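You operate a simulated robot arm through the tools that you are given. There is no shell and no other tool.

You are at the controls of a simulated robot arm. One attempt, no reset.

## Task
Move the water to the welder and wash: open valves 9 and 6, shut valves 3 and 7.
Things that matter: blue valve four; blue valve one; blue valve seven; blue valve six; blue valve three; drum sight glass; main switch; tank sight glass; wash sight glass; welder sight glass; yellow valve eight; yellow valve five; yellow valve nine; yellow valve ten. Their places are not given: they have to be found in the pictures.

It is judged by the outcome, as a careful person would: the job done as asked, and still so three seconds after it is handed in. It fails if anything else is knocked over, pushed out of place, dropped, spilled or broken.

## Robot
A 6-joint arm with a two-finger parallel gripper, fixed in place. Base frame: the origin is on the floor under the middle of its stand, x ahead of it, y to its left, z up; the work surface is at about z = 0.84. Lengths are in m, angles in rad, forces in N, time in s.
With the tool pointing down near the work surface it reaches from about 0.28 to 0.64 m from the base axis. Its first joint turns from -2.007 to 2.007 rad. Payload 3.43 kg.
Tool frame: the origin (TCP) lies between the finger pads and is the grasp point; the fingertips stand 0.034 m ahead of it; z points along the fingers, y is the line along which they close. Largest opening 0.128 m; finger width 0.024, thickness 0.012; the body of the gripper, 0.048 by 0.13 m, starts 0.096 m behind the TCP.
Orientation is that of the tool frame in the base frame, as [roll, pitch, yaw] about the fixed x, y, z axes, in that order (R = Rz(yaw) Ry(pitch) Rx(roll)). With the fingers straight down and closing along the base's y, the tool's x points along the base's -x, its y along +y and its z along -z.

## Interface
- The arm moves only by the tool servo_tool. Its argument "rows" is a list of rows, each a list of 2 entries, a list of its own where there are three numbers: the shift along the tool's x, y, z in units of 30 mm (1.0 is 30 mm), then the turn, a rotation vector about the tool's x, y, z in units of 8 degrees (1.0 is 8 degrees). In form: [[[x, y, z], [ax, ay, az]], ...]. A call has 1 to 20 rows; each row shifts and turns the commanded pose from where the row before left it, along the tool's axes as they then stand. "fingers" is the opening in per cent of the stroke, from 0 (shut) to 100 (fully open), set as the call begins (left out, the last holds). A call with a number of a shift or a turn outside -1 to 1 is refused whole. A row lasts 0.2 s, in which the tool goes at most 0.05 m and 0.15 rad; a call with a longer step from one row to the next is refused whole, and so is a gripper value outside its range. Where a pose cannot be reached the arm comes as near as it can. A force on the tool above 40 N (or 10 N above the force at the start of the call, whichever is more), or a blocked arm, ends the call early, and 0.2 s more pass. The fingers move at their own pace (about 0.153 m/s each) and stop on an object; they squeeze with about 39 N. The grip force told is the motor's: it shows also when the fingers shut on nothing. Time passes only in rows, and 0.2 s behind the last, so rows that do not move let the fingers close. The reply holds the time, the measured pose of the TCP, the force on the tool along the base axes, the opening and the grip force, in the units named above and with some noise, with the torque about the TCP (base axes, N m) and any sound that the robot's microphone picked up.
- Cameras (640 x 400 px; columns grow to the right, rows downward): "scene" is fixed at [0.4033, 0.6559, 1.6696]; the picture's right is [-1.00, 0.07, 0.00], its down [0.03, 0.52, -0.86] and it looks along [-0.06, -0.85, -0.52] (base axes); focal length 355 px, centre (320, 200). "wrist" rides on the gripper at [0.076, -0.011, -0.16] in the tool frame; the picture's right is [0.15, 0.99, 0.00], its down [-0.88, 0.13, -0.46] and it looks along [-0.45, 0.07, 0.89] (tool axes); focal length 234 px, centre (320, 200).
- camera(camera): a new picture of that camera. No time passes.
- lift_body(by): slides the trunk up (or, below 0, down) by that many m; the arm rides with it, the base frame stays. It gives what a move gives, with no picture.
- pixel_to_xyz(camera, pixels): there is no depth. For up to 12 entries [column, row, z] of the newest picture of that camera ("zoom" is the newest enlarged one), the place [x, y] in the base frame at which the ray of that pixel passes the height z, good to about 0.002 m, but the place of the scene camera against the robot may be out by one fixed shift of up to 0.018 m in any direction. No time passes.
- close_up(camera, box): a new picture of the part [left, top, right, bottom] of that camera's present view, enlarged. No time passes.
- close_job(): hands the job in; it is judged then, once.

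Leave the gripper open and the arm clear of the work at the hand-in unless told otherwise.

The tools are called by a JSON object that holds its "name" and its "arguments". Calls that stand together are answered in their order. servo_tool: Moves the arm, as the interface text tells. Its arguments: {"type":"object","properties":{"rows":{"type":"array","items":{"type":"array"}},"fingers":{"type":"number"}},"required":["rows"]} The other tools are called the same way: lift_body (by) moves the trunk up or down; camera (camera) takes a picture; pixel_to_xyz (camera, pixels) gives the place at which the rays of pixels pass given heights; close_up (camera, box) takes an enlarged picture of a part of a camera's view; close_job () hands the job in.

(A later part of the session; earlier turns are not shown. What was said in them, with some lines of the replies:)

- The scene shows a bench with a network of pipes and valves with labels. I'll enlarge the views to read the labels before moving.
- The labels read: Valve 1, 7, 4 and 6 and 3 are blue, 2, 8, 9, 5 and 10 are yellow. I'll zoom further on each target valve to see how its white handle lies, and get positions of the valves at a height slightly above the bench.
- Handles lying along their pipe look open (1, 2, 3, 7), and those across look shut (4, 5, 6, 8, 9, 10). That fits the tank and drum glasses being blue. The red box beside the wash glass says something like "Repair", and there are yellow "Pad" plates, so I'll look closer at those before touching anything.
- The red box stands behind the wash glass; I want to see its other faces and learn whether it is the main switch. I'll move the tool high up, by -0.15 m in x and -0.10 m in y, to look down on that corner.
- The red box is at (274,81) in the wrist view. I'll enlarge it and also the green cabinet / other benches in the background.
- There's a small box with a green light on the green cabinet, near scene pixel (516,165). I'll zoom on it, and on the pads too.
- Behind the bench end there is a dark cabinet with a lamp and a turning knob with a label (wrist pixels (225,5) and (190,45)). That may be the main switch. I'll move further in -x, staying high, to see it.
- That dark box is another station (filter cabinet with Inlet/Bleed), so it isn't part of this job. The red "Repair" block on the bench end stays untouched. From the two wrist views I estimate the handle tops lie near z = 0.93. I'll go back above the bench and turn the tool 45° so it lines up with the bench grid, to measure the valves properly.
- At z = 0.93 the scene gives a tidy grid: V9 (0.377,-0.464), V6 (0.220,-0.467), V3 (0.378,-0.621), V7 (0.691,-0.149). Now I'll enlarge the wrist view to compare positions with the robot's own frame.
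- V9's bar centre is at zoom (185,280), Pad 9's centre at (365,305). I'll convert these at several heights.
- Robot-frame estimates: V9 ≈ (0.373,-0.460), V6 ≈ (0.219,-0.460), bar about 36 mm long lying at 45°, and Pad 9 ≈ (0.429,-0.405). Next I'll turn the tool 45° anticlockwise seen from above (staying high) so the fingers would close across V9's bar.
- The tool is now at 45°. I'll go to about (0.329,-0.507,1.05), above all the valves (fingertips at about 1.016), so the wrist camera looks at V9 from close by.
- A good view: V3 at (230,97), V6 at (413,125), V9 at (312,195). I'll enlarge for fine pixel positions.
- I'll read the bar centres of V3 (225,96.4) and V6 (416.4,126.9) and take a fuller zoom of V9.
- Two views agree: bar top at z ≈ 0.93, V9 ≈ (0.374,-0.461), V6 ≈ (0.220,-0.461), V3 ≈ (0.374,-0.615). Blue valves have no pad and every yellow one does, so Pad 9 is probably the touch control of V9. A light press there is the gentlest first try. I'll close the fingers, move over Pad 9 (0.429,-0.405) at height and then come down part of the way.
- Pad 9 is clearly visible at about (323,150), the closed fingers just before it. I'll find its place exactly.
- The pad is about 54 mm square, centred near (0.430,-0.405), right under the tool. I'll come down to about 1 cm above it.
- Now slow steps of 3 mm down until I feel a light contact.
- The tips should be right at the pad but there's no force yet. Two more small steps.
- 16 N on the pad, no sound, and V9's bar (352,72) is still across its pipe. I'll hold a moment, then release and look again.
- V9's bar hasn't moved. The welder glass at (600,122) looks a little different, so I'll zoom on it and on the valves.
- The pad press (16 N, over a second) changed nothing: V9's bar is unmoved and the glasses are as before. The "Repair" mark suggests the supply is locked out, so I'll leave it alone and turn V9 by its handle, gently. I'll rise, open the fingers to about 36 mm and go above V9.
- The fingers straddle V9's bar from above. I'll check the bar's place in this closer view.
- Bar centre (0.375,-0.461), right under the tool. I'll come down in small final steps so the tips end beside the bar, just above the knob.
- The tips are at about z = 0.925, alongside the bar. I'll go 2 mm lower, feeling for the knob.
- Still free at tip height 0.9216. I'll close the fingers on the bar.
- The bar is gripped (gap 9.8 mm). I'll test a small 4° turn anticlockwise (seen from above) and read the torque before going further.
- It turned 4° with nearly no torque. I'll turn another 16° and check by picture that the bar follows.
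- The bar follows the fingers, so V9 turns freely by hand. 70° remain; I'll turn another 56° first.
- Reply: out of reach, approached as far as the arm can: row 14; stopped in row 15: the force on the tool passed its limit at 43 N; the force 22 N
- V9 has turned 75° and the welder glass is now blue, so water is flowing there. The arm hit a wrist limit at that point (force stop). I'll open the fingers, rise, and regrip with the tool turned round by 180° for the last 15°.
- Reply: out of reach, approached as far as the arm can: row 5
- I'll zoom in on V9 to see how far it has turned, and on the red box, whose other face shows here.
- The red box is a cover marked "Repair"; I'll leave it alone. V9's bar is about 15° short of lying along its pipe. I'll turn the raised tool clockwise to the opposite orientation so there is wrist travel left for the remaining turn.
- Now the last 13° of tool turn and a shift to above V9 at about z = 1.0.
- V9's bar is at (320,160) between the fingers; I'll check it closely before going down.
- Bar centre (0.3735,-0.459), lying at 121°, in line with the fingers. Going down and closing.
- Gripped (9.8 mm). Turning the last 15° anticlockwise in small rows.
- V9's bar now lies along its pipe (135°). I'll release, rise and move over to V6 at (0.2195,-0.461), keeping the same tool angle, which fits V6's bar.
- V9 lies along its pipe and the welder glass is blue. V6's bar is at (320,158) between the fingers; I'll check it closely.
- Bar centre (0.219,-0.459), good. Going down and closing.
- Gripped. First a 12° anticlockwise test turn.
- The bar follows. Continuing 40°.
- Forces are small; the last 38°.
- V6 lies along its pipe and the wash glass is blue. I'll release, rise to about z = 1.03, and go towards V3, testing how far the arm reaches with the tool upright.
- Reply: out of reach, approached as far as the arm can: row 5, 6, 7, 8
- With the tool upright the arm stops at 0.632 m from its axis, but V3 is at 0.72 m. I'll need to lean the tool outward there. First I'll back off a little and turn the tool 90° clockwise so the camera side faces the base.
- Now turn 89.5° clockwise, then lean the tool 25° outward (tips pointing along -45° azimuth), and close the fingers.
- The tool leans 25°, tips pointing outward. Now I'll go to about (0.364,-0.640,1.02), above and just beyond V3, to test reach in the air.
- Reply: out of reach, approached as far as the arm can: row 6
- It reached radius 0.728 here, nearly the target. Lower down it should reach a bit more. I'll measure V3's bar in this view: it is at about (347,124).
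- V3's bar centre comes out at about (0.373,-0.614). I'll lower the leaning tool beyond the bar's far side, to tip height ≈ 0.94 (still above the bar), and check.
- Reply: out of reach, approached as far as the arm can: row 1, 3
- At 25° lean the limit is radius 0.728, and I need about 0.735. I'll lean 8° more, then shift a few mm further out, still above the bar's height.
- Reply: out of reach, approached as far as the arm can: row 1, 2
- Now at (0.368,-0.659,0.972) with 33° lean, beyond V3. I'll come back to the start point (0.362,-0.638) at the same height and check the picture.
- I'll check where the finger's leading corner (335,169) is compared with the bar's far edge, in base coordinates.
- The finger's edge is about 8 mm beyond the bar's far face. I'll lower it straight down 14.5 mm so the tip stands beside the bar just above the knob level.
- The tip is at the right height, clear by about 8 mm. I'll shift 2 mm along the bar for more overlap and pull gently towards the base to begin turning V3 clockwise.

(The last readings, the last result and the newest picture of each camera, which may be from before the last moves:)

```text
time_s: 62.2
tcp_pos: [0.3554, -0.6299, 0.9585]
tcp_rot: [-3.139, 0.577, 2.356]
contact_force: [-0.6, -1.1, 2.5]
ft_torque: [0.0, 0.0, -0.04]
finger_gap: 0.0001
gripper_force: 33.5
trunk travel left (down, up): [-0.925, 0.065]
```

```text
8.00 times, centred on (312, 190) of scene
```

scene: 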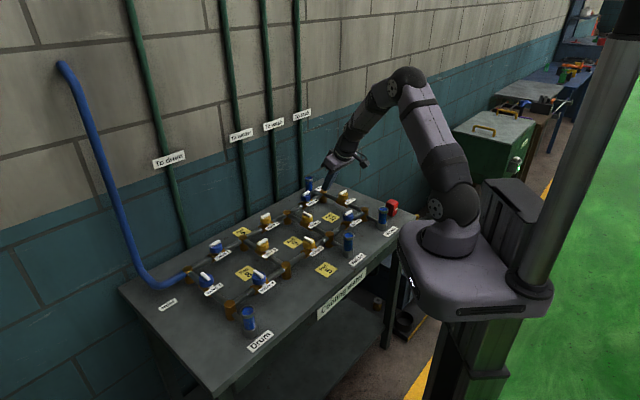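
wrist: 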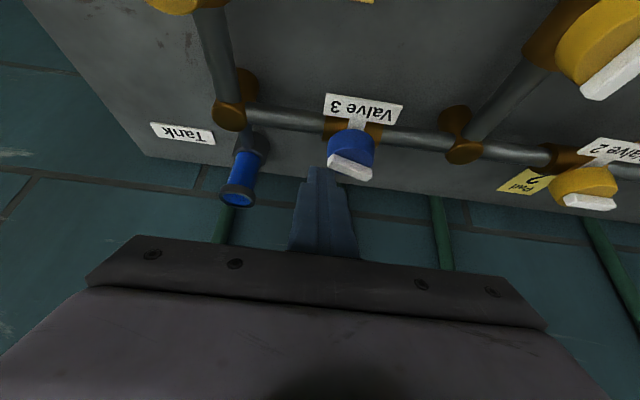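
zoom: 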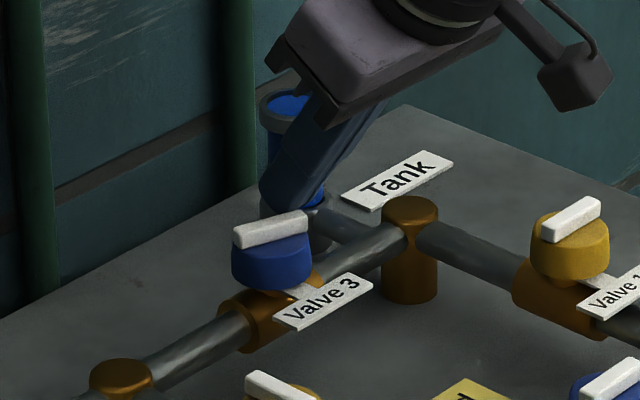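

V3's bar is turning clockwise under a light pull (scene zoom shows it rotated about 20°). I'll continue along the arc.

{"name": "servo_tool", "arguments": {"rows": [[[0.064, 0.013, -0.042], [0, 0, 0]], [[0.064, 0.013, -0.042], [0, 0, 0]], [[0.057, 0.041, -0.037], [0, 0, 0]], [[0.056, 0.041, -0.036], [0, 0, 0]], [[0, 0, 0], [0, 0, 0]]]}}

{"name": "close_up", "arguments": {"camera": "wrist", "box": [280, 110, 400, 200]}}

{"name": "close_up", "arguments": {"camera": "scene", "box": [280, 165, 344, 215]}}

```text
time_s: 63.5
tcp_pos: [0.3521, -0.6203, 0.957]
tcp_rot: [3.14, 0.577, 2.357]
contact_force: [-1.1, -1.0, 4.4]
ft_torque: [-0.04, 0.02, -0.05]
finger_gap: 0.0
gripper_force: 32.8
trunk travel left (down, up): [-0.925, 0.065]
```

```text
4.44 times, centred on (340, 155) of wrist
```

zoom: 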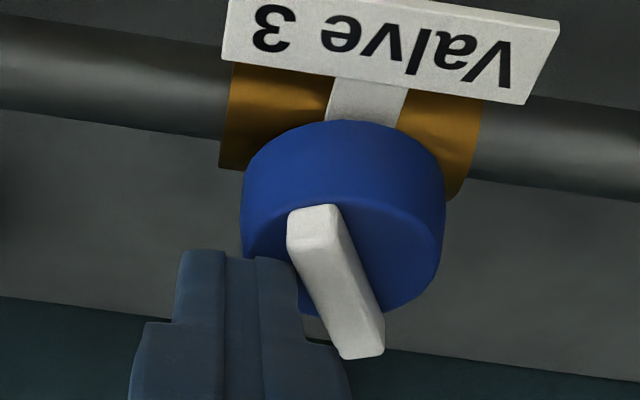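

```text
8.00 times, centred on (312, 190) of scene
```

zoom: 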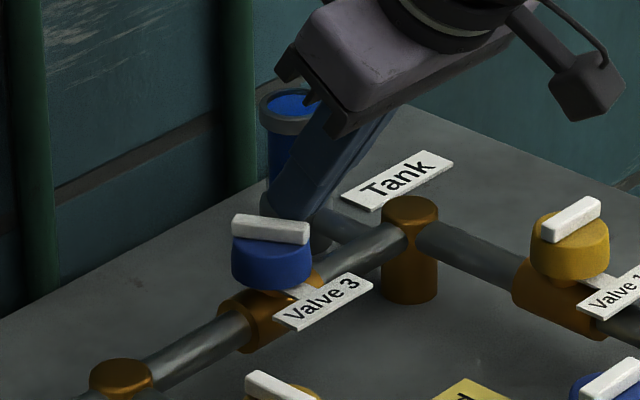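

About 55° turned. Continuing: pull a bit further with a sideways (az 45°) component.

{"name": "servo_tool", "arguments": {"rows": [[[0.039, 0.065, -0.025], [0, 0, 0]], [[0.038, 0.065, -0.025], [0, 0, 0]], [[0.01, 0.1, -0.005], [0, 0, 0]], [[0, 0, 0], [0, 0, 0]]]}}

{"name": "close_up", "arguments": {"camera": "wrist", "box": [280, 110, 400, 200]}}

{"name": "close_up", "arguments": {"camera": "scene", "box": [280, 165, 344, 215]}}

```text
time_s: 64.5
tcp_pos: [0.3533, -0.6148, 0.957]
tcp_rot: [-3.141, 0.578, 2.353]
contact_force: [-8.2, -4.8, -0.6]
ft_torque: [-0.1, 0.19, 0.05]
finger_gap: 0.0
gripper_force: 33.2
trunk travel left (down, up): [-0.925, 0.065]
```

```text
4.44 times, centred on (340, 155) of wrist
```

zoom: 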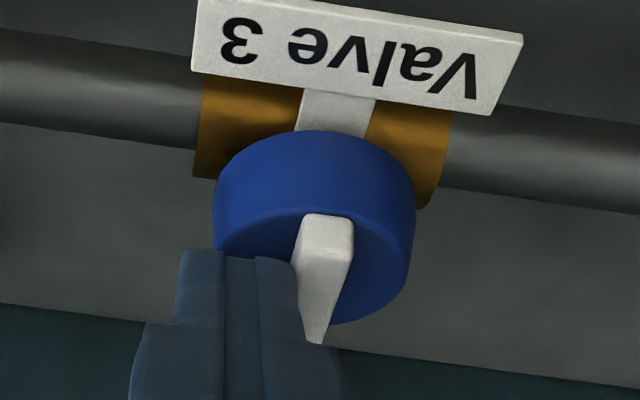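

```text
8.00 times, centred on (312, 190) of scene
```

zoom: 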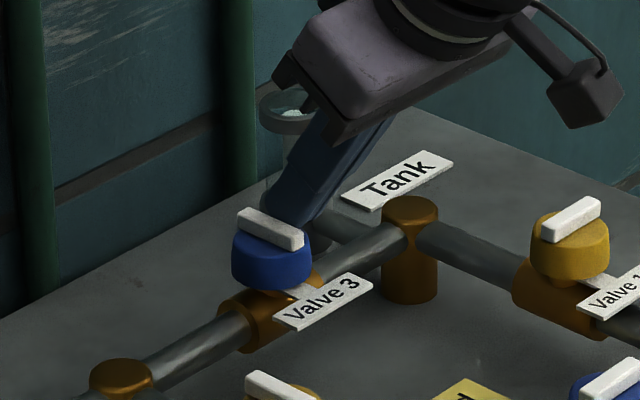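

The tank glass has just gone empty, so V3 is shut, with the bar across its pipe. I'll back away from the bar sideways, rise, and look from above to check the angle.

{"name": "servo_tool", "arguments": {"rows": [[[0, -0.25, 0], [0, 0, 0]], [[-0.23, 0, -0.35], [0, 0, 0]], [[-0.455, 0, -0.7], [0, 0, 0]], [[-0.455, 0, -0.7], [0, 0, 0]], [[0, 0, 0], [0, 0, 0]]]}}

{"name": "camera", "arguments": {"camera": "wrist"}}

{"name": "close_up", "arguments": {"camera": "scene", "box": [270, 165, 400, 265]}}

```text
time_s: 65.7
tcp_pos: [0.3477, -0.6192, 1.0196]
tcp_rot: [-3.139, 0.574, 2.356]
contact_force: [0.8, -0.8, 0.1]
ft_torque: [-0.02, 0.0, 0.01]
finger_gap: 0.0
gripper_force: 32.8
trunk travel left (down, up): [-0.925, 0.065]
```

```text
taken
```

wrist: 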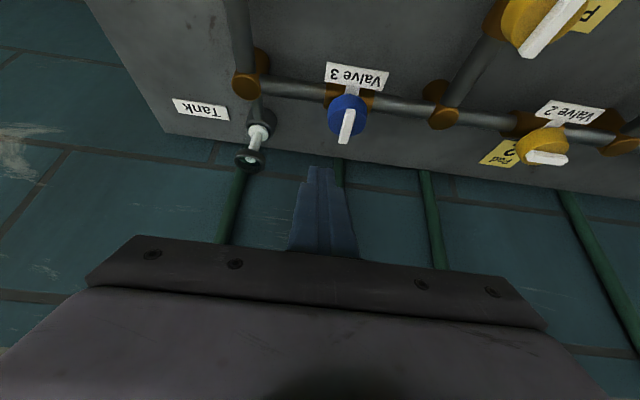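

```text
4.00 times, centred on (335, 215) of scene
```

zoom: 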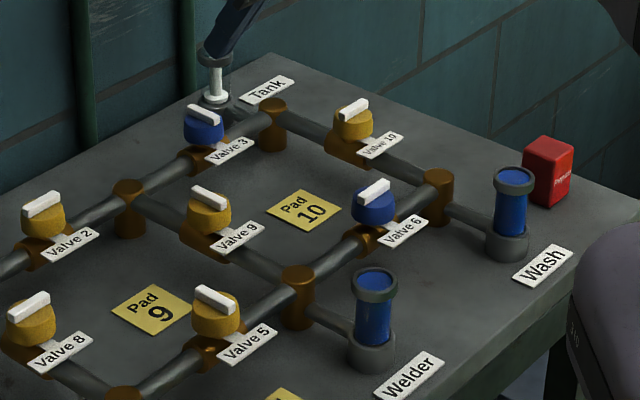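

V3 stands across its pipe; tank glass empty, welder and wash blue. I'll measure V3's bar angle.

{"name": "close_up", "arguments": {"camera": "wrist", "box": [307, 85, 387, 155]}}

{"name": "close_up", "arguments": {"camera": "scene", "box": [290, 180, 330, 215]}}

```text
5.71 times, centred on (347, 120) of wrist
```

zoom: 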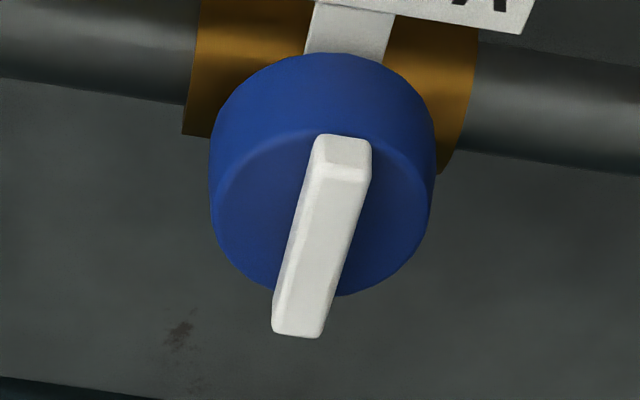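

```text
11.43 times, centred on (310, 198) of scene
```

zoom: 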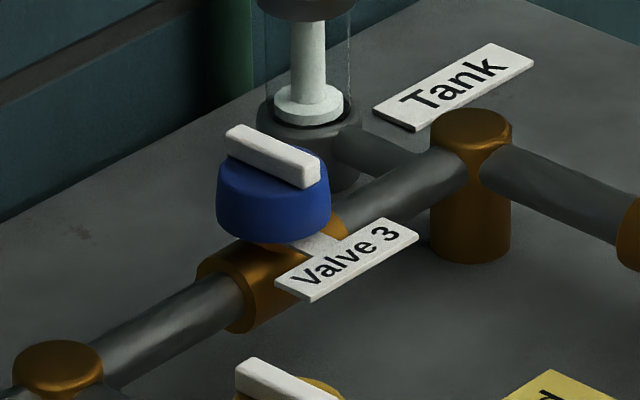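

{"name": "pixel_to_xyz", "arguments": {"camera": "wrist", "pixels": [[350.5, 115.1, 0.93], [343.5, 142.4, 0.93]]}}

```text
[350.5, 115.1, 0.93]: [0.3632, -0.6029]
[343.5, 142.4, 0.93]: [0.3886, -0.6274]
```

V3's bar lies at -44°, i.e. fully across its pipe. V9, V6 and V3 are done. For V7 I'll use the same pulling method, with the tool leaning along +x. First I'll move back inward and up to about (0.42,-0.42,1.06), then swing the lean direction 45° about the vertical.

{"name": "servo_tool", "arguments": {"rows": [[[0.223, 0.798, -0.343], [0, 0, 0]], [[0.223, 0.798, -0.343], [0, 0, 0]], [[0.223, 0.798, -0.343], [0, 0, 0]], [[0.223, 0.798, -0.343], [0, 0, 0]], [[0.223, 0.798, -0.343], [0, 0, 0]], [[0.223, 0.798, -0.343], [0, 0, 0]], [[0.223, 0.798, -0.343], [0, 0, 0]], [[0.223, 0.798, -0.343], [0, 0, 0]], [[0, 0, 0], [-0.51, 0, -0.787]], [[0, 0, 0], [-0.51, 0, -0.787]], [[0, 0, 0], [-0.51, 0, -0.787]], [[0, 0, 0], [-0.51, 0, -0.787]], [[0, 0, 0], [-0.51, 0, -0.787]], [[0, 0, 0], [-0.51, 0, -0.787]], [[0, 0, 0], [0, 0, 0]]]}}

{"name": "camera", "arguments": {"camera": "wrist"}}

{"name": "camera", "arguments": {"camera": "scene"}}

```text
time_s: 68.8
tcp_pos: [0.4216, -0.4201, 1.061]
tcp_rot: [-3.138, 0.576, -3.137]
contact_force: [0.3, -0.5, 0.7]
ft_torque: [-0.02, -0.01, 0.07]
finger_gap: 0.0
gripper_force: 32.7
trunk travel left (down, up): [-0.925, 0.065]
```

```text
taken
```

wrist: 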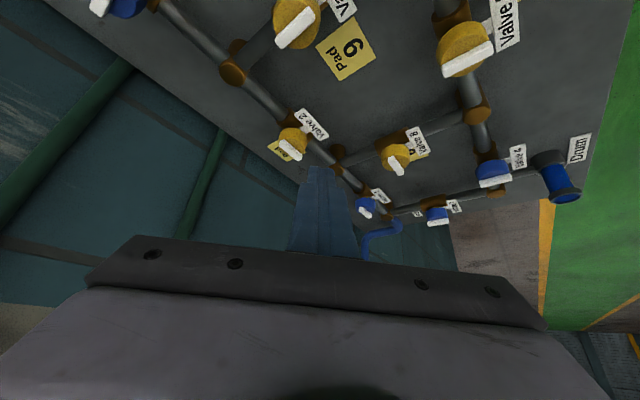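

```text
taken
```

scene: 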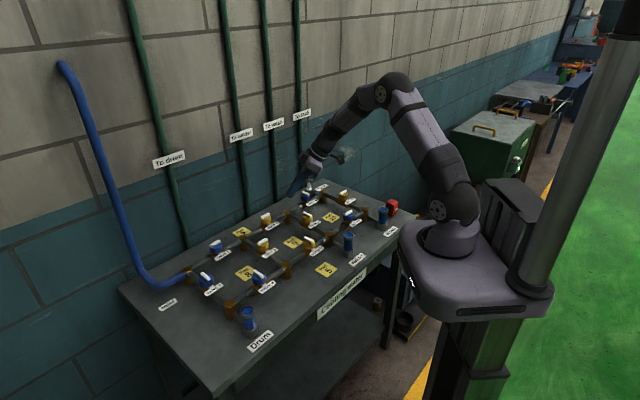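

The lean now points along +x. V7 is visible at (437,215). I'll move to about (0.55,-0.152,1.04), over the bench and short of V7, to measure it.

{"name": "servo_tool", "arguments": {"rows": [[[-0.322, 0.893, 0.288], [0, 0, 0]], [[-0.322, 0.893, 0.288], [0, 0, 0]], [[-0.322, 0.893, 0.288], [0, 0, 0]], [[-0.322, 0.893, 0.288], [0, 0, 0]], [[-0.322, 0.893, 0.288], [0, 0, 0]], [[-0.322, 0.893, 0.288], [0, 0, 0]], [[-0.322, 0.893, 0.288], [0, 0, 0]], [[-0.322, 0.893, 0.288], [0, 0, 0]], [[-0.322, 0.893, 0.288], [0, 0, 0]], [[-0.322, 0.893, 0.288], [0, 0, 0]], [[0, 0, 0], [0, 0, 0]]]}}

{"name": "camera", "arguments": {"camera": "wrist"}}

{"name": "camera", "arguments": {"camera": "scene"}}

```text
time_s: 71.2
tcp_pos: [0.5489, -0.1527, 1.0393]
tcp_rot: [-3.138, 0.574, -3.14]
contact_force: [0.2, -0.6, -0.3]
ft_torque: [0.0, 0.03, 0.01]
finger_gap: 0.0
gripper_force: 33.3
trunk travel left (down, up): [-0.925, 0.065]
```

```text
taken
```

wrist: 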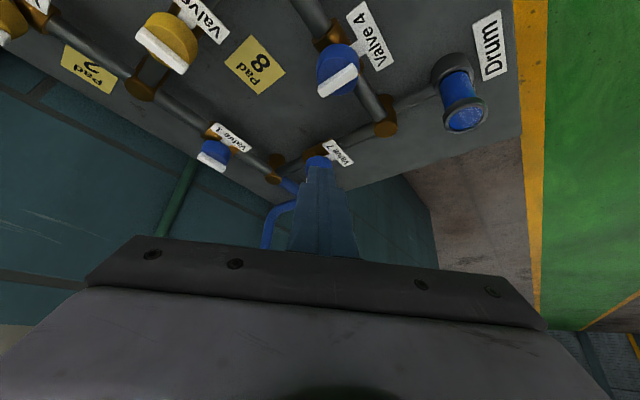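

```text
taken
```

scene: 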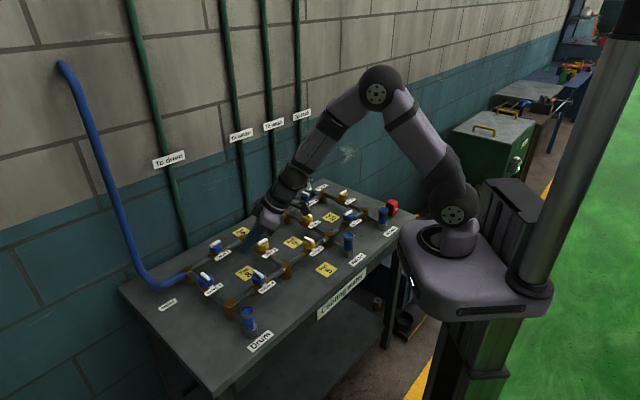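

V7 is hidden behind the fingers, right ahead. I'll pass over it at height (tips ≥ 0.985) to the point beyond, (0.707,-0.1525,1.02).

{"name": "servo_tool", "arguments": {"rows": [[[-0.679, 0, 0.567], [0, 0, 0]], [[-0.679, 0, 0.567], [0, 0, 0]], [[-0.679, 0, 0.567], [0, 0, 0]], [[-0.679, 0, 0.567], [0, 0, 0]], [[-0.679, 0, 0.567], [0, 0, 0]], [[-0.679, 0, 0.567], [0, 0, 0]], [[0, 0, 0], [0, 0, 0]]]}}

{"name": "camera", "arguments": {"camera": "wrist"}}

{"name": "close_up", "arguments": {"camera": "scene", "box": [150, 200, 290, 300]}}

```text
time_s: 72.8
tcp_pos: [0.7084, -0.153, 1.0211]
tcp_rot: [-3.137, 0.576, -3.14]
contact_force: [-0.8, -0.1, 0.0]
ft_torque: [-0.03, 0.0, 0.0]
finger_gap: 0.0002
gripper_force: 33.4
trunk travel left (down, up): [-0.925, 0.065]
```

```text
taken
```

wrist: 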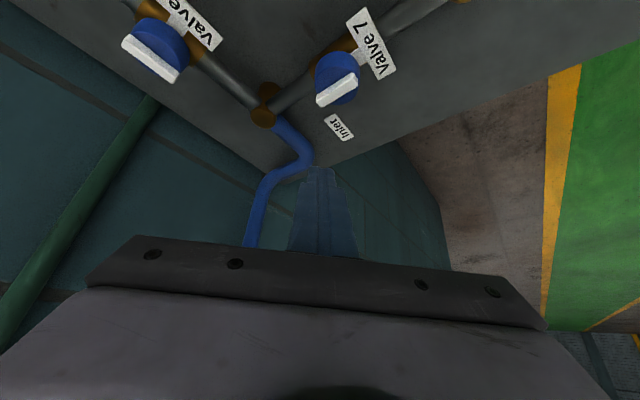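

```text
4.00 times, centred on (220, 250) of scene
```

zoom: 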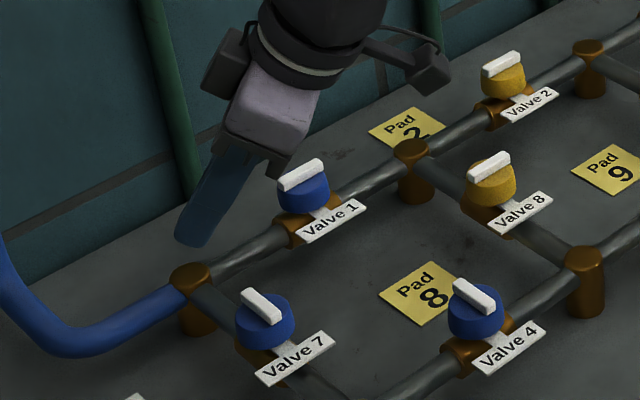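

V7's bar is visible at (337,90), and the blue hose runs by (300,150), farther away. I'll zoom to measure V7's bar and the hose.

{"name": "close_up", "arguments": {"camera": "wrist", "box": [297, 40, 393, 115]}}

{"name": "pixel_to_xyz", "arguments": {"camera": "scene", "pixels": [[190, 272, 0.9], [165, 284, 0.88], [150, 285, 0.88], [138, 275, 0.9], [130, 258, 0.93]]}}

{"name": "close_up", "arguments": {"camera": "scene", "box": [110, 220, 250, 320]}}

```text
5.33 times, centred on (345, 78) of wrist
```

zoom: 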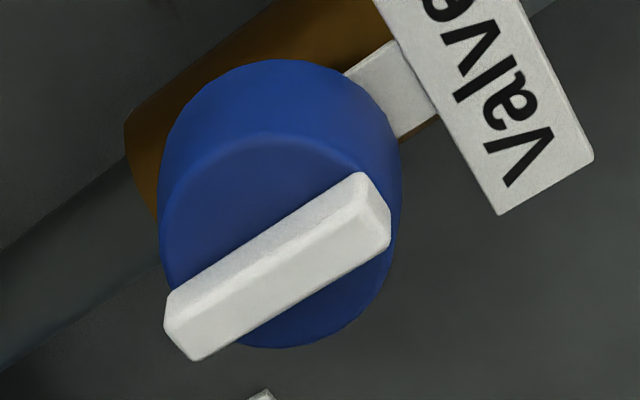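

```text
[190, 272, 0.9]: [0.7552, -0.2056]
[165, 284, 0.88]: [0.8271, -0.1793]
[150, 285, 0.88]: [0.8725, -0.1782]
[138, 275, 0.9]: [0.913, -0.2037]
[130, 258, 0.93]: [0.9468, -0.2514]
```

```text
4.00 times, centred on (180, 270) of scene
```

zoom: 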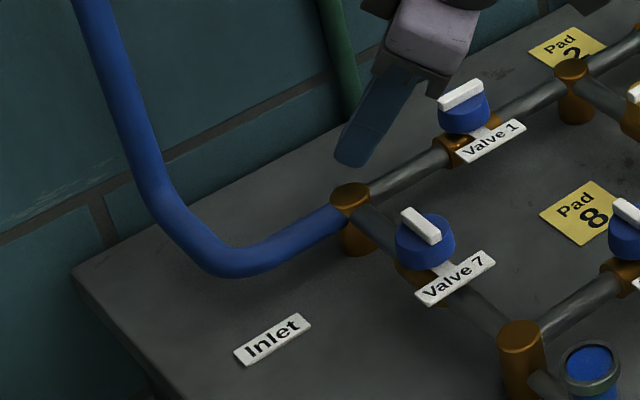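

The hose and junction are well clear of the finger's planned path. V7's bar top: centre about (338.8,93), ends (319,103) and (358,83).

{"name": "pixel_to_xyz", "arguments": {"camera": "wrist", "pixels": [[338.8, 93, 0.93], [319.1, 103.3, 0.93], [357.75, 82.7, 0.93], [338.8, 93, 0.925], [338.8, 93, 0.935]]}}

```text
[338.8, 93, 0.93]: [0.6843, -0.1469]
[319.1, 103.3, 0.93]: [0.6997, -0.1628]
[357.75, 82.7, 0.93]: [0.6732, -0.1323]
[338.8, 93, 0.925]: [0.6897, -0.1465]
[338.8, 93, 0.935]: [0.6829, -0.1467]
```

V7's bar centre is about (0.687,-0.146), lying at -45°. The tool is right at the start point. I'll lower to tip height ≈ 0.938 first and check.

{"name": "servo_tool", "arguments": {"rows": [[[0.29, 0, 0.447], [0, 0, 0]], [[0.29, 0, 0.447], [0, 0, 0]], [[0.29, 0, 0.447], [0, 0, 0]], [[0, 0, 0], [0, 0, 0]]]}}

{"name": "camera", "arguments": {"camera": "wrist"}}

{"name": "close_up", "arguments": {"camera": "wrist", "box": [270, 90, 390, 190]}}

{"name": "close_up", "arguments": {"camera": "scene", "box": [160, 220, 240, 290]}}

```text
time_s: 73.8
tcp_pos: [0.7071, -0.1542, 0.9738]
tcp_rot: [-3.138, 0.575, -3.14]
contact_force: [-0.2, 0.3, -0.4]
ft_torque: [0.02, 0.02, -0.03]
finger_gap: 0.0
gripper_force: 33.2
trunk travel left (down, up): [-0.925, 0.065]
```

```text
taken
```

wrist: 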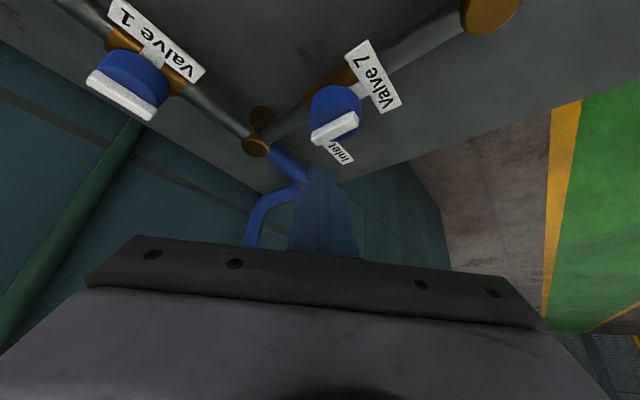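

```text
4.00 times, centred on (330, 140) of wrist
```

zoom: 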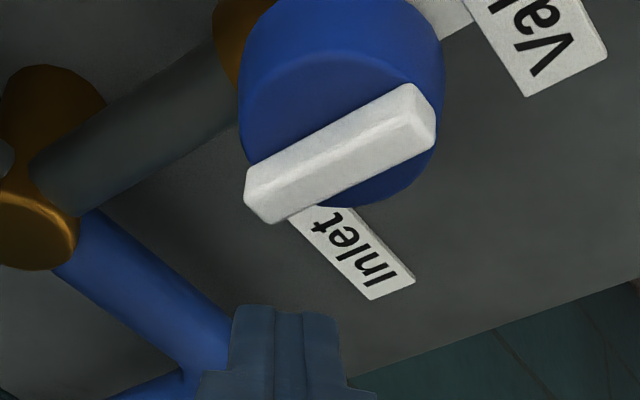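

```text
5.71 times, centred on (200, 255) of scene
```

zoom: 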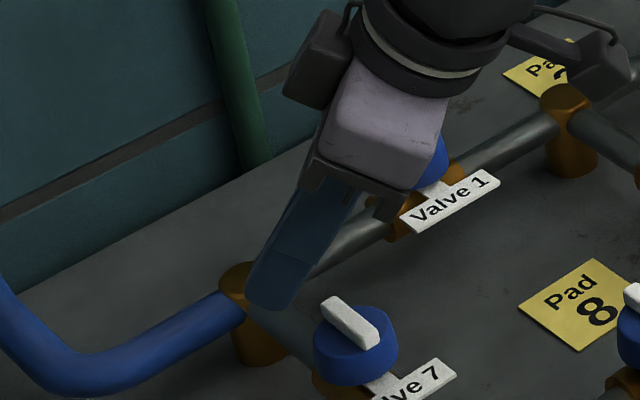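

Clear of everything. Lowering the last 15 mm beside the bar's far end.

{"name": "servo_tool", "arguments": {"rows": [[[0.094, 0, 0.145], [0, 0, 0]], [[0.094, 0, 0.145], [0, 0, 0]], [[0.094, 0, 0.145], [0, 0, 0]], [[0, 0, 0], [0, 0, 0]]]}}

{"name": "camera", "arguments": {"camera": "wrist"}}

{"name": "close_up", "arguments": {"camera": "wrist", "box": [270, 90, 390, 190]}}

{"name": "close_up", "arguments": {"camera": "scene", "box": [160, 240, 240, 310]}}

```text
time_s: 74.8
tcp_pos: [0.7075, -0.1526, 0.9575]
tcp_rot: [-3.139, 0.575, -3.141]
contact_force: [0.7, 0.1, -0.1]
ft_torque: [0.03, -0.03, -0.04]
finger_gap: 0.0
gripper_force: 32.8
trunk travel left (down, up): [-0.925, 0.065]
```

```text
taken
```

wrist: 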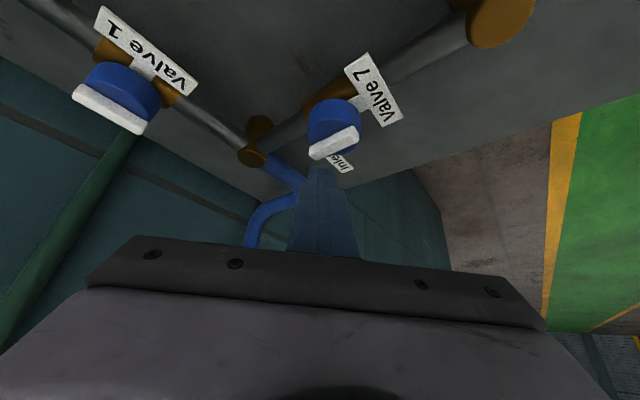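

```text
4.00 times, centred on (330, 140) of wrist
```

zoom: 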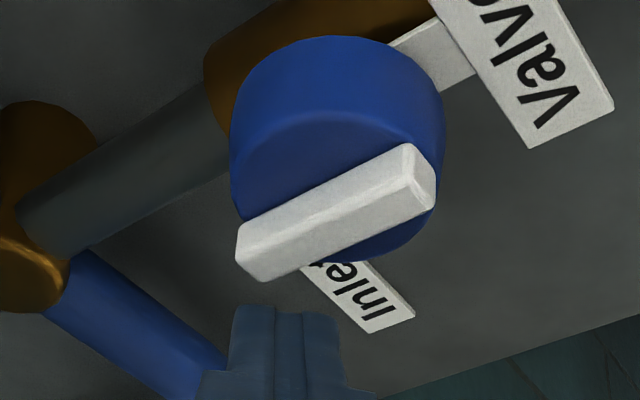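

```text
5.71 times, centred on (200, 275) of scene
```

zoom: 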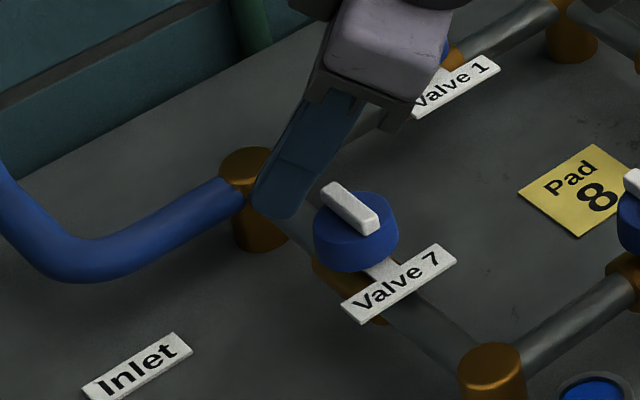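

The finger stands just beyond V7's far end. Now I'll pull: first two stretches of the arc, then look.

{"name": "servo_tool", "arguments": {"rows": [[[0.097, -0.101, -0.063], [0, 0, 0]], [[0.096, -0.102, -0.062], [0, 0, 0]], [[0.074, -0.099, -0.048], [0, 0, 0]], [[0.074, -0.098, -0.048], [0, 0, 0]], [[0, 0, 0], [0, 0, 0]]]}}

{"name": "close_up", "arguments": {"camera": "wrist", "box": [270, 90, 390, 190]}}

{"name": "close_up", "arguments": {"camera": "scene", "box": [160, 240, 240, 310]}}

```text
time_s: 76.0
tcp_pos: [0.6966, -0.1668, 0.9591]
tcp_rot: [-3.135, 0.578, -3.141]
contact_force: [1.7, -3.3, 2.7]
ft_torque: [-0.07, -0.08, -0.03]
finger_gap: 0.0
gripper_force: 32.5
trunk travel left (down, up): [-0.925, 0.065]
```

```text
4.00 times, centred on (330, 140) of wrist
```

zoom: 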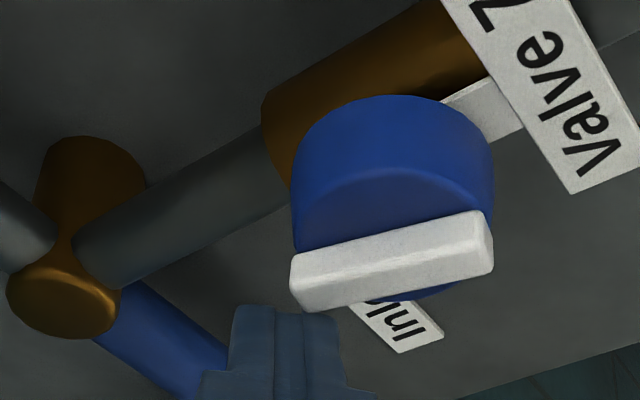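

```text
5.71 times, centred on (200, 275) of scene
```

zoom: 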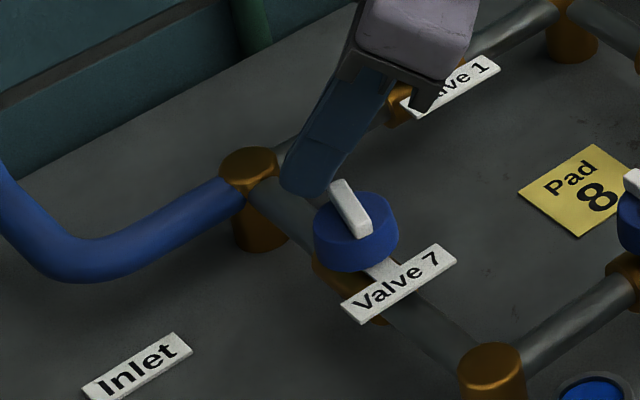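

V7 is turning clockwise with light force. Continuing along the arc.

{"name": "servo_tool", "arguments": {"rows": [[[0.1, -0.056, -0.065], [0, 0, 0]], [[0.101, -0.057, -0.066], [0, 0, 0]], [[0.065, -0.035, -0.042], [0, 0, 0]], [[0, 0, 0], [0, 0, 0]]]}}

{"name": "close_up", "arguments": {"camera": "wrist", "box": [270, 90, 390, 190]}}

{"name": "close_up", "arguments": {"camera": "scene", "box": [160, 240, 240, 310]}}

```text
time_s: 77.0
tcp_pos: [0.6867, -0.1716, 0.9585]
tcp_rot: [-3.138, 0.578, 3.141]
contact_force: [4.5, -7.8, 6.9]
ft_torque: [-0.16, -0.19, -0.08]
finger_gap: 0.0002
gripper_force: 32.9
trunk travel left (down, up): [-0.925, 0.065]
```

```text
4.00 times, centred on (330, 140) of wrist
```

zoom: 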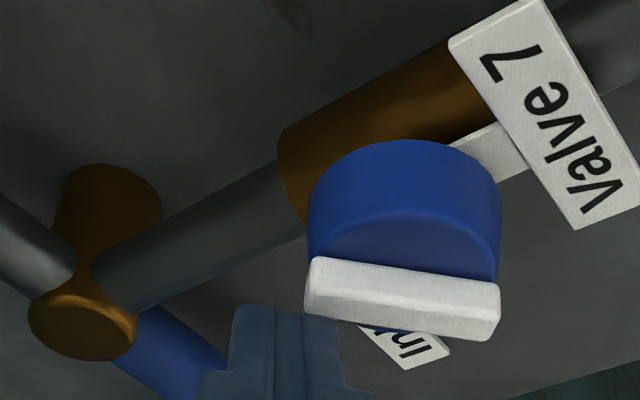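

```text
5.71 times, centred on (200, 275) of scene
```

zoom: 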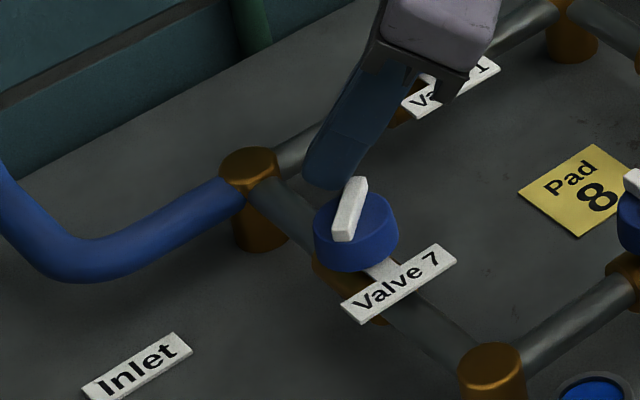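

About 50° turned. The next stretch goes straight towards the base with a slight +y component.

{"name": "servo_tool", "arguments": {"rows": [[[0.1, 0.04, -0.065], [0, 0, 0]], [[0.07, 0.02, -0.045], [0, 0, 0]], [[0.07, 0.02, -0.046], [0, 0, 0]], [[0, 0, 0], [0, 0, 0]]]}}

{"name": "close_up", "arguments": {"camera": "wrist", "box": [270, 90, 390, 190]}}

{"name": "close_up", "arguments": {"camera": "scene", "box": [160, 240, 280, 345]}}

```text
time_s: 78.0
tcp_pos: [0.6773, -0.1695, 0.9582]
tcp_rot: [-3.137, 0.578, -3.141]
contact_force: [3.7, -10.6, 6.5]
ft_torque: [-0.23, -0.18, -0.06]
finger_gap: 0.0
gripper_force: 33.4
trunk travel left (down, up): [-0.925, 0.065]
```

```text
4.00 times, centred on (330, 140) of wrist
```

zoom: 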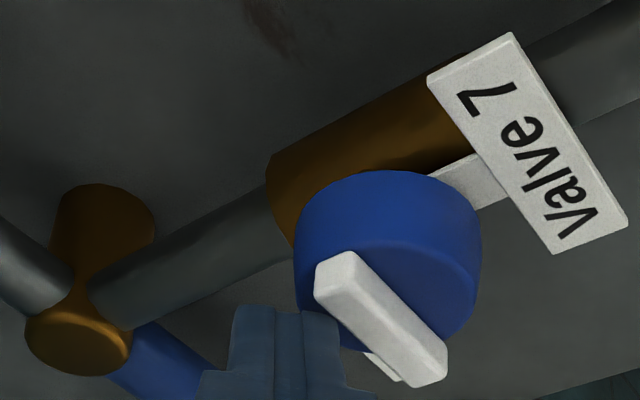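

```text
3.81 times, centred on (220, 292) of scene
```

zoom: 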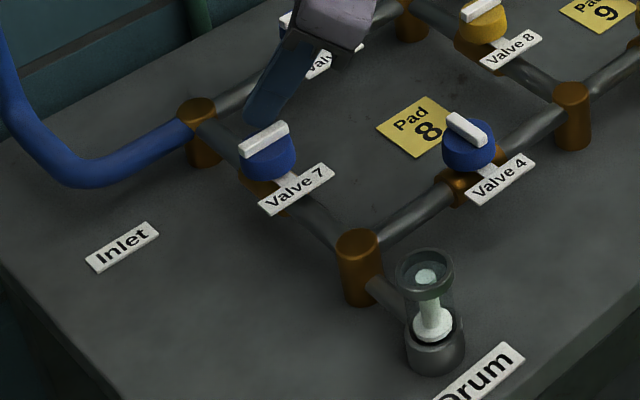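

The drum glass is now empty: V7 is shut or nearly so. I'll back off the finger, rise 6 cm and measure its angle.

{"name": "servo_tool", "arguments": {"rows": [[[-0.098, -0.117, 0.064], [0, 0, 0]], [[-0.182, 0, -0.28], [0, 0, 0]], [[-0.363, 0, -0.559], [0, 0, 0]], [[-0.363, 0, -0.559], [0, 0, 0]], [[-0.363, 0, -0.559], [0, 0, 0]], [[0, 0, 0], [0, 0, 0]]]}}

{"name": "camera", "arguments": {"camera": "wrist"}}

{"name": "close_up", "arguments": {"camera": "wrist", "box": [297, 60, 393, 120]}}

{"name": "close_up", "arguments": {"camera": "scene", "box": [180, 230, 280, 293]}}

```text
time_s: 79.5
tcp_pos: [0.6811, -0.1692, 1.0282]
tcp_rot: [-3.14, 0.574, 3.142]
contact_force: [0.2, -0.7, 0.7]
ft_torque: [0.0, -0.01, 0.01]
finger_gap: 0.0
gripper_force: 32.9
trunk travel left (down, up): [-0.925, 0.065]
```

```text
taken
```

wrist: 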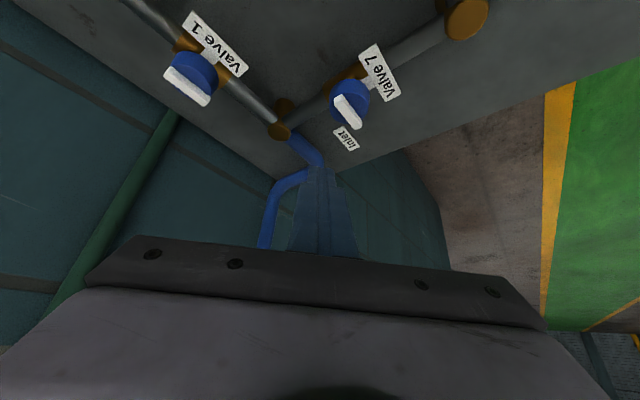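

```text
6.67 times, centred on (345, 90) of wrist
```

zoom: 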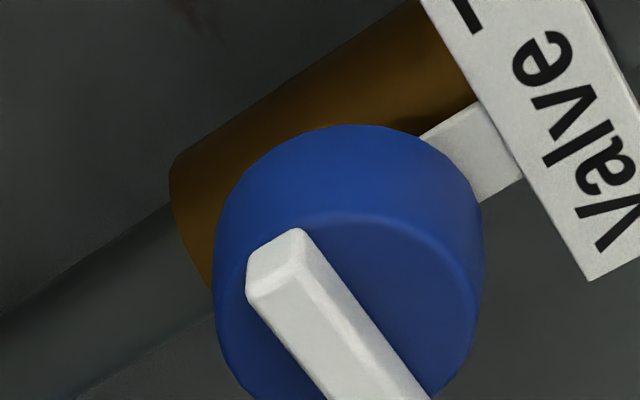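

```text
6.35 times, centred on (230, 262) of scene
```

zoom: 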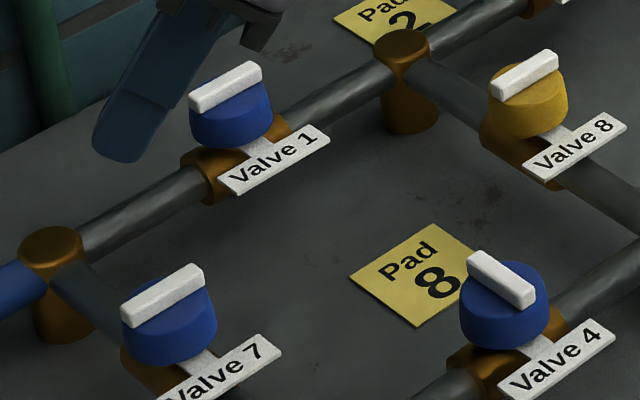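

In the scene view V7's bar is parallel to V1's bar, i.e. across its own pipe. I'll measure it in the wrist view too.

{"name": "close_up", "arguments": {"camera": "wrist", "box": [305, 75, 401, 135]}}

{"name": "pixel_to_xyz", "arguments": {"camera": "wrist", "pixels": [[336.8, 99, 0.93], [359.5, 125.5, 0.93]]}}

```text
6.67 times, centred on (353, 105) of wrist
```

zoom: 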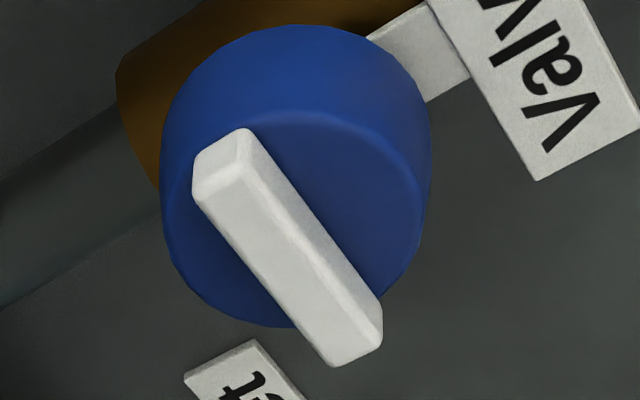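

```text
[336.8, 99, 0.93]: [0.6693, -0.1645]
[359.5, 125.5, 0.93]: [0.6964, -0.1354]
```

{"name": "pixel_to_xyz", "arguments": {"camera": "zoom", "pixels": [[218, 185, 0.93], [357, 340, 0.93], [197, 197, 0.93], [335, 360, 0.93]]}}

```text
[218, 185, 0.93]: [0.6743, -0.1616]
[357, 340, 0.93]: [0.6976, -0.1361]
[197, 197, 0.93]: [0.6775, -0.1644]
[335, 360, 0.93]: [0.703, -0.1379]
```

V7's bar lies at about 46–47°, across its pipe (which runs at -45°), and the drum glass is empty. Now I'll retract up and inward, straighten the tool, and open the fingers.

{"name": "servo_tool", "arguments": {"rows": [[[0.39, -0.333, -0.929], [0, 0, 0]], [[0.39, -0.333, -0.929], [0, 0, 0]], [[0.39, -0.333, -0.929], [0, 0, 0]], [[0.39, -0.333, -0.929], [0, 0, 0]], [[0.39, -0.333, -0.929], [0, 0, 0]], [[0.39, -0.333, -0.929], [0, 0, 0]], [[0.39, -0.333, -0.929], [0, 0, 0]], [[0.39, -0.333, -0.929], [0, 0, 0]], [[0.39, -0.333, -0.929], [0, 0, 0]], [[0.39, -0.333, -0.929], [0, 0, 0]], [[0, 0, 0], [0, 0.824, 0]], [[0, 0, 0], [0, 0.824, 0]], [[0, 0, 0], [0, 0.824, 0]], [[0, 0, 0], [0, 0.824, 0]], [[0, 0, 0], [0, 0.824, 0]], [[0, 0, 0], [0, 0, 0]]]}}

{"name": "camera", "arguments": {"camera": "scene"}}

```text
time_s: 82.8
tcp_pos: [0.4301, -0.2703, 1.1982]
tcp_rot: [-3.139, 0.0, 3.141]
contact_force: [-1.0, -0.9, 1.0]
ft_torque: [0.0, -0.01, -0.02]
finger_gap: 0.0002
gripper_force: 32.9
trunk travel left (down, up): [-0.925, 0.065]
```

```text
taken
```

scene: 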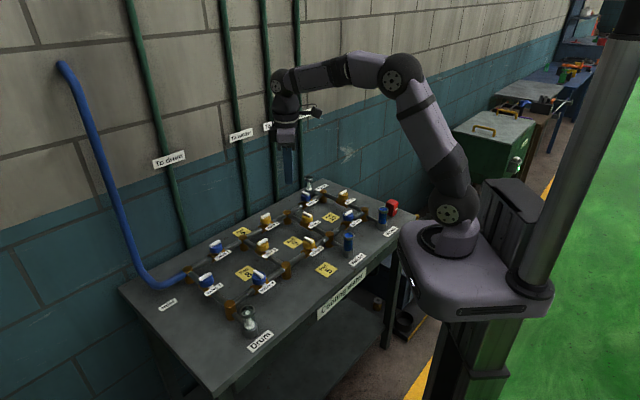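

The tool is upright, well above the bench. I'll move back near the starting pose (about (0.23,-0.377,1.22)) and open the fingers fully, letting a little time pass to see that everything stays put.

{"name": "servo_tool", "arguments": {"rows": [[[0.83, -0.45, -0.09], [0, 0, 0]], [[0.83, -0.45, -0.09], [0, 0, 0]], [[0.83, -0.45, -0.09], [0, 0, 0]], [[0.83, -0.45, -0.09], [0, 0, 0]], [[0.83, -0.45, -0.09], [0, 0, 0]], [[0.83, -0.45, -0.09], [0, 0, 0]], [[0.83, -0.45, -0.09], [0, 0, 0]], [[0.83, -0.45, -0.09], [0, 0, 0]], [[0, 0, 0], [0, 0, 0]], [[0, 0, 0], [0, 0, 0]], [[0, 0, 0], [0, 0, 0]], [[0, 0, 0], [0, 0, 0]], [[0, 0, 0], [0, 0, 0]], [[0, 0, 0], [0, 0, 0]], [[0, 0, 0], [0, 0, 0]], [[0, 0, 0], [0, 0, 0]], [[0, 0, 0], [0, 0, 0]], [[0, 0, 0], [0, 0, 0]]], "fingers": 100}}

{"name": "close_up", "arguments": {"camera": "scene", "box": [270, 165, 410, 265]}}

{"name": "close_up", "arguments": {"camera": "scene", "box": [150, 210, 310, 345]}}

{"name": "camera", "arguments": {"camera": "wrist"}}

```text
time_s: 86.7
tcp_pos: [0.2307, -0.3775, 1.219]
tcp_rot: [-3.14, 0.003, -3.141]
contact_force: [-0.1, 0.2, 0.4]
ft_torque: [-0.02, 0.01, 0.0]
finger_gap: 0.1281
gripper_force: 0.0
trunk travel left (down, up): [-0.925, 0.065]
```

```text
4.00 times, centred on (340, 215) of scene
```

zoom: 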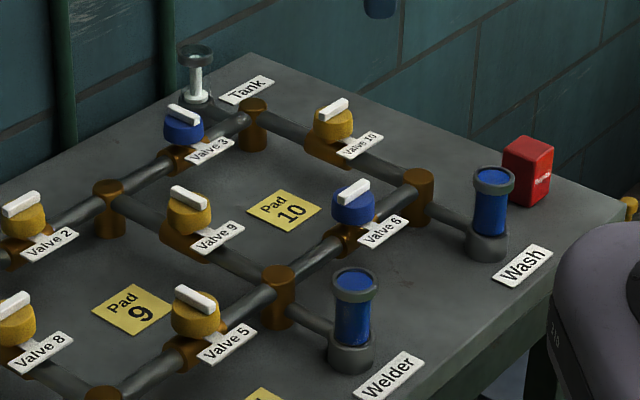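

```text
2.96 times, centred on (230, 278) of scene
```

zoom: 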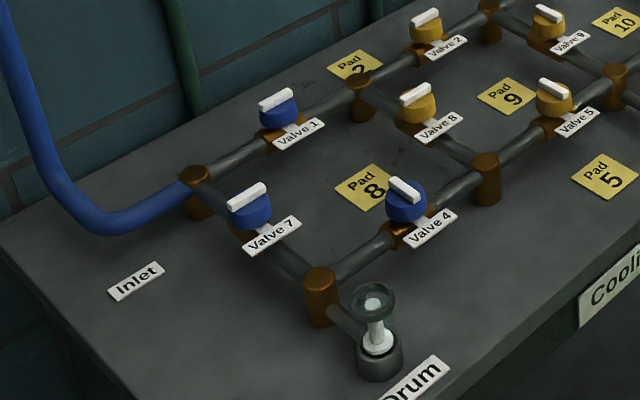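

```text
taken
```

wrist: 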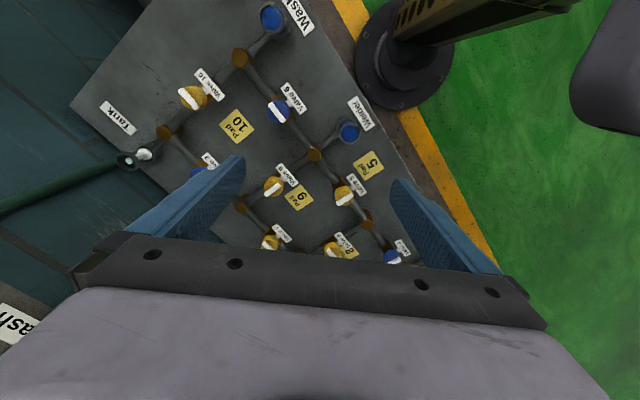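

V9 and V6 lie along their pipes, and V3 and V7 lie across theirs. The welder and wash glasses are blue, and the tank and drum glasses are empty. Valves 1, 2, 4, 5, 8 and 10 and the red "Repair" cover haven't moved. The arm is back at its start pose with the gripper open, and nothing drifted during the wait. I'm handing the job in.

{"name": "close_job", "arguments": {}}

```text
The job is handed in.
```

The water now runs to the welder and the wash: valves 9 and 6 are open, valves 3 and 7 are shut. The welder and wash sight glasses are blue, and the tank and drum glasses are empty.

- **Pad 9:** I first pressed Pad 9 lightly, taking it for valve 9's touch control. Nothing happened, so I turned valve 9 by its handle.
- **Force stop:** Near the end of turning valve 9 the wrist reached its limit. The call stopped on force at 43 N while the fingers still held the handle. I let go, regripped and finished the turn; I saw no damage.
- **Valve 7:** its handle measured 1–3° short of fully across the pipe. The drum glass is empty, so it is shut.
- **Not touched:** I did not touch the red block marked "Repair", which I took to be a cover over the main switch. Valves 1, 2, 4, 5, 8 and 10 are as they were.

The arm is back at its starting pose, clear of the bench, with the gripper open.
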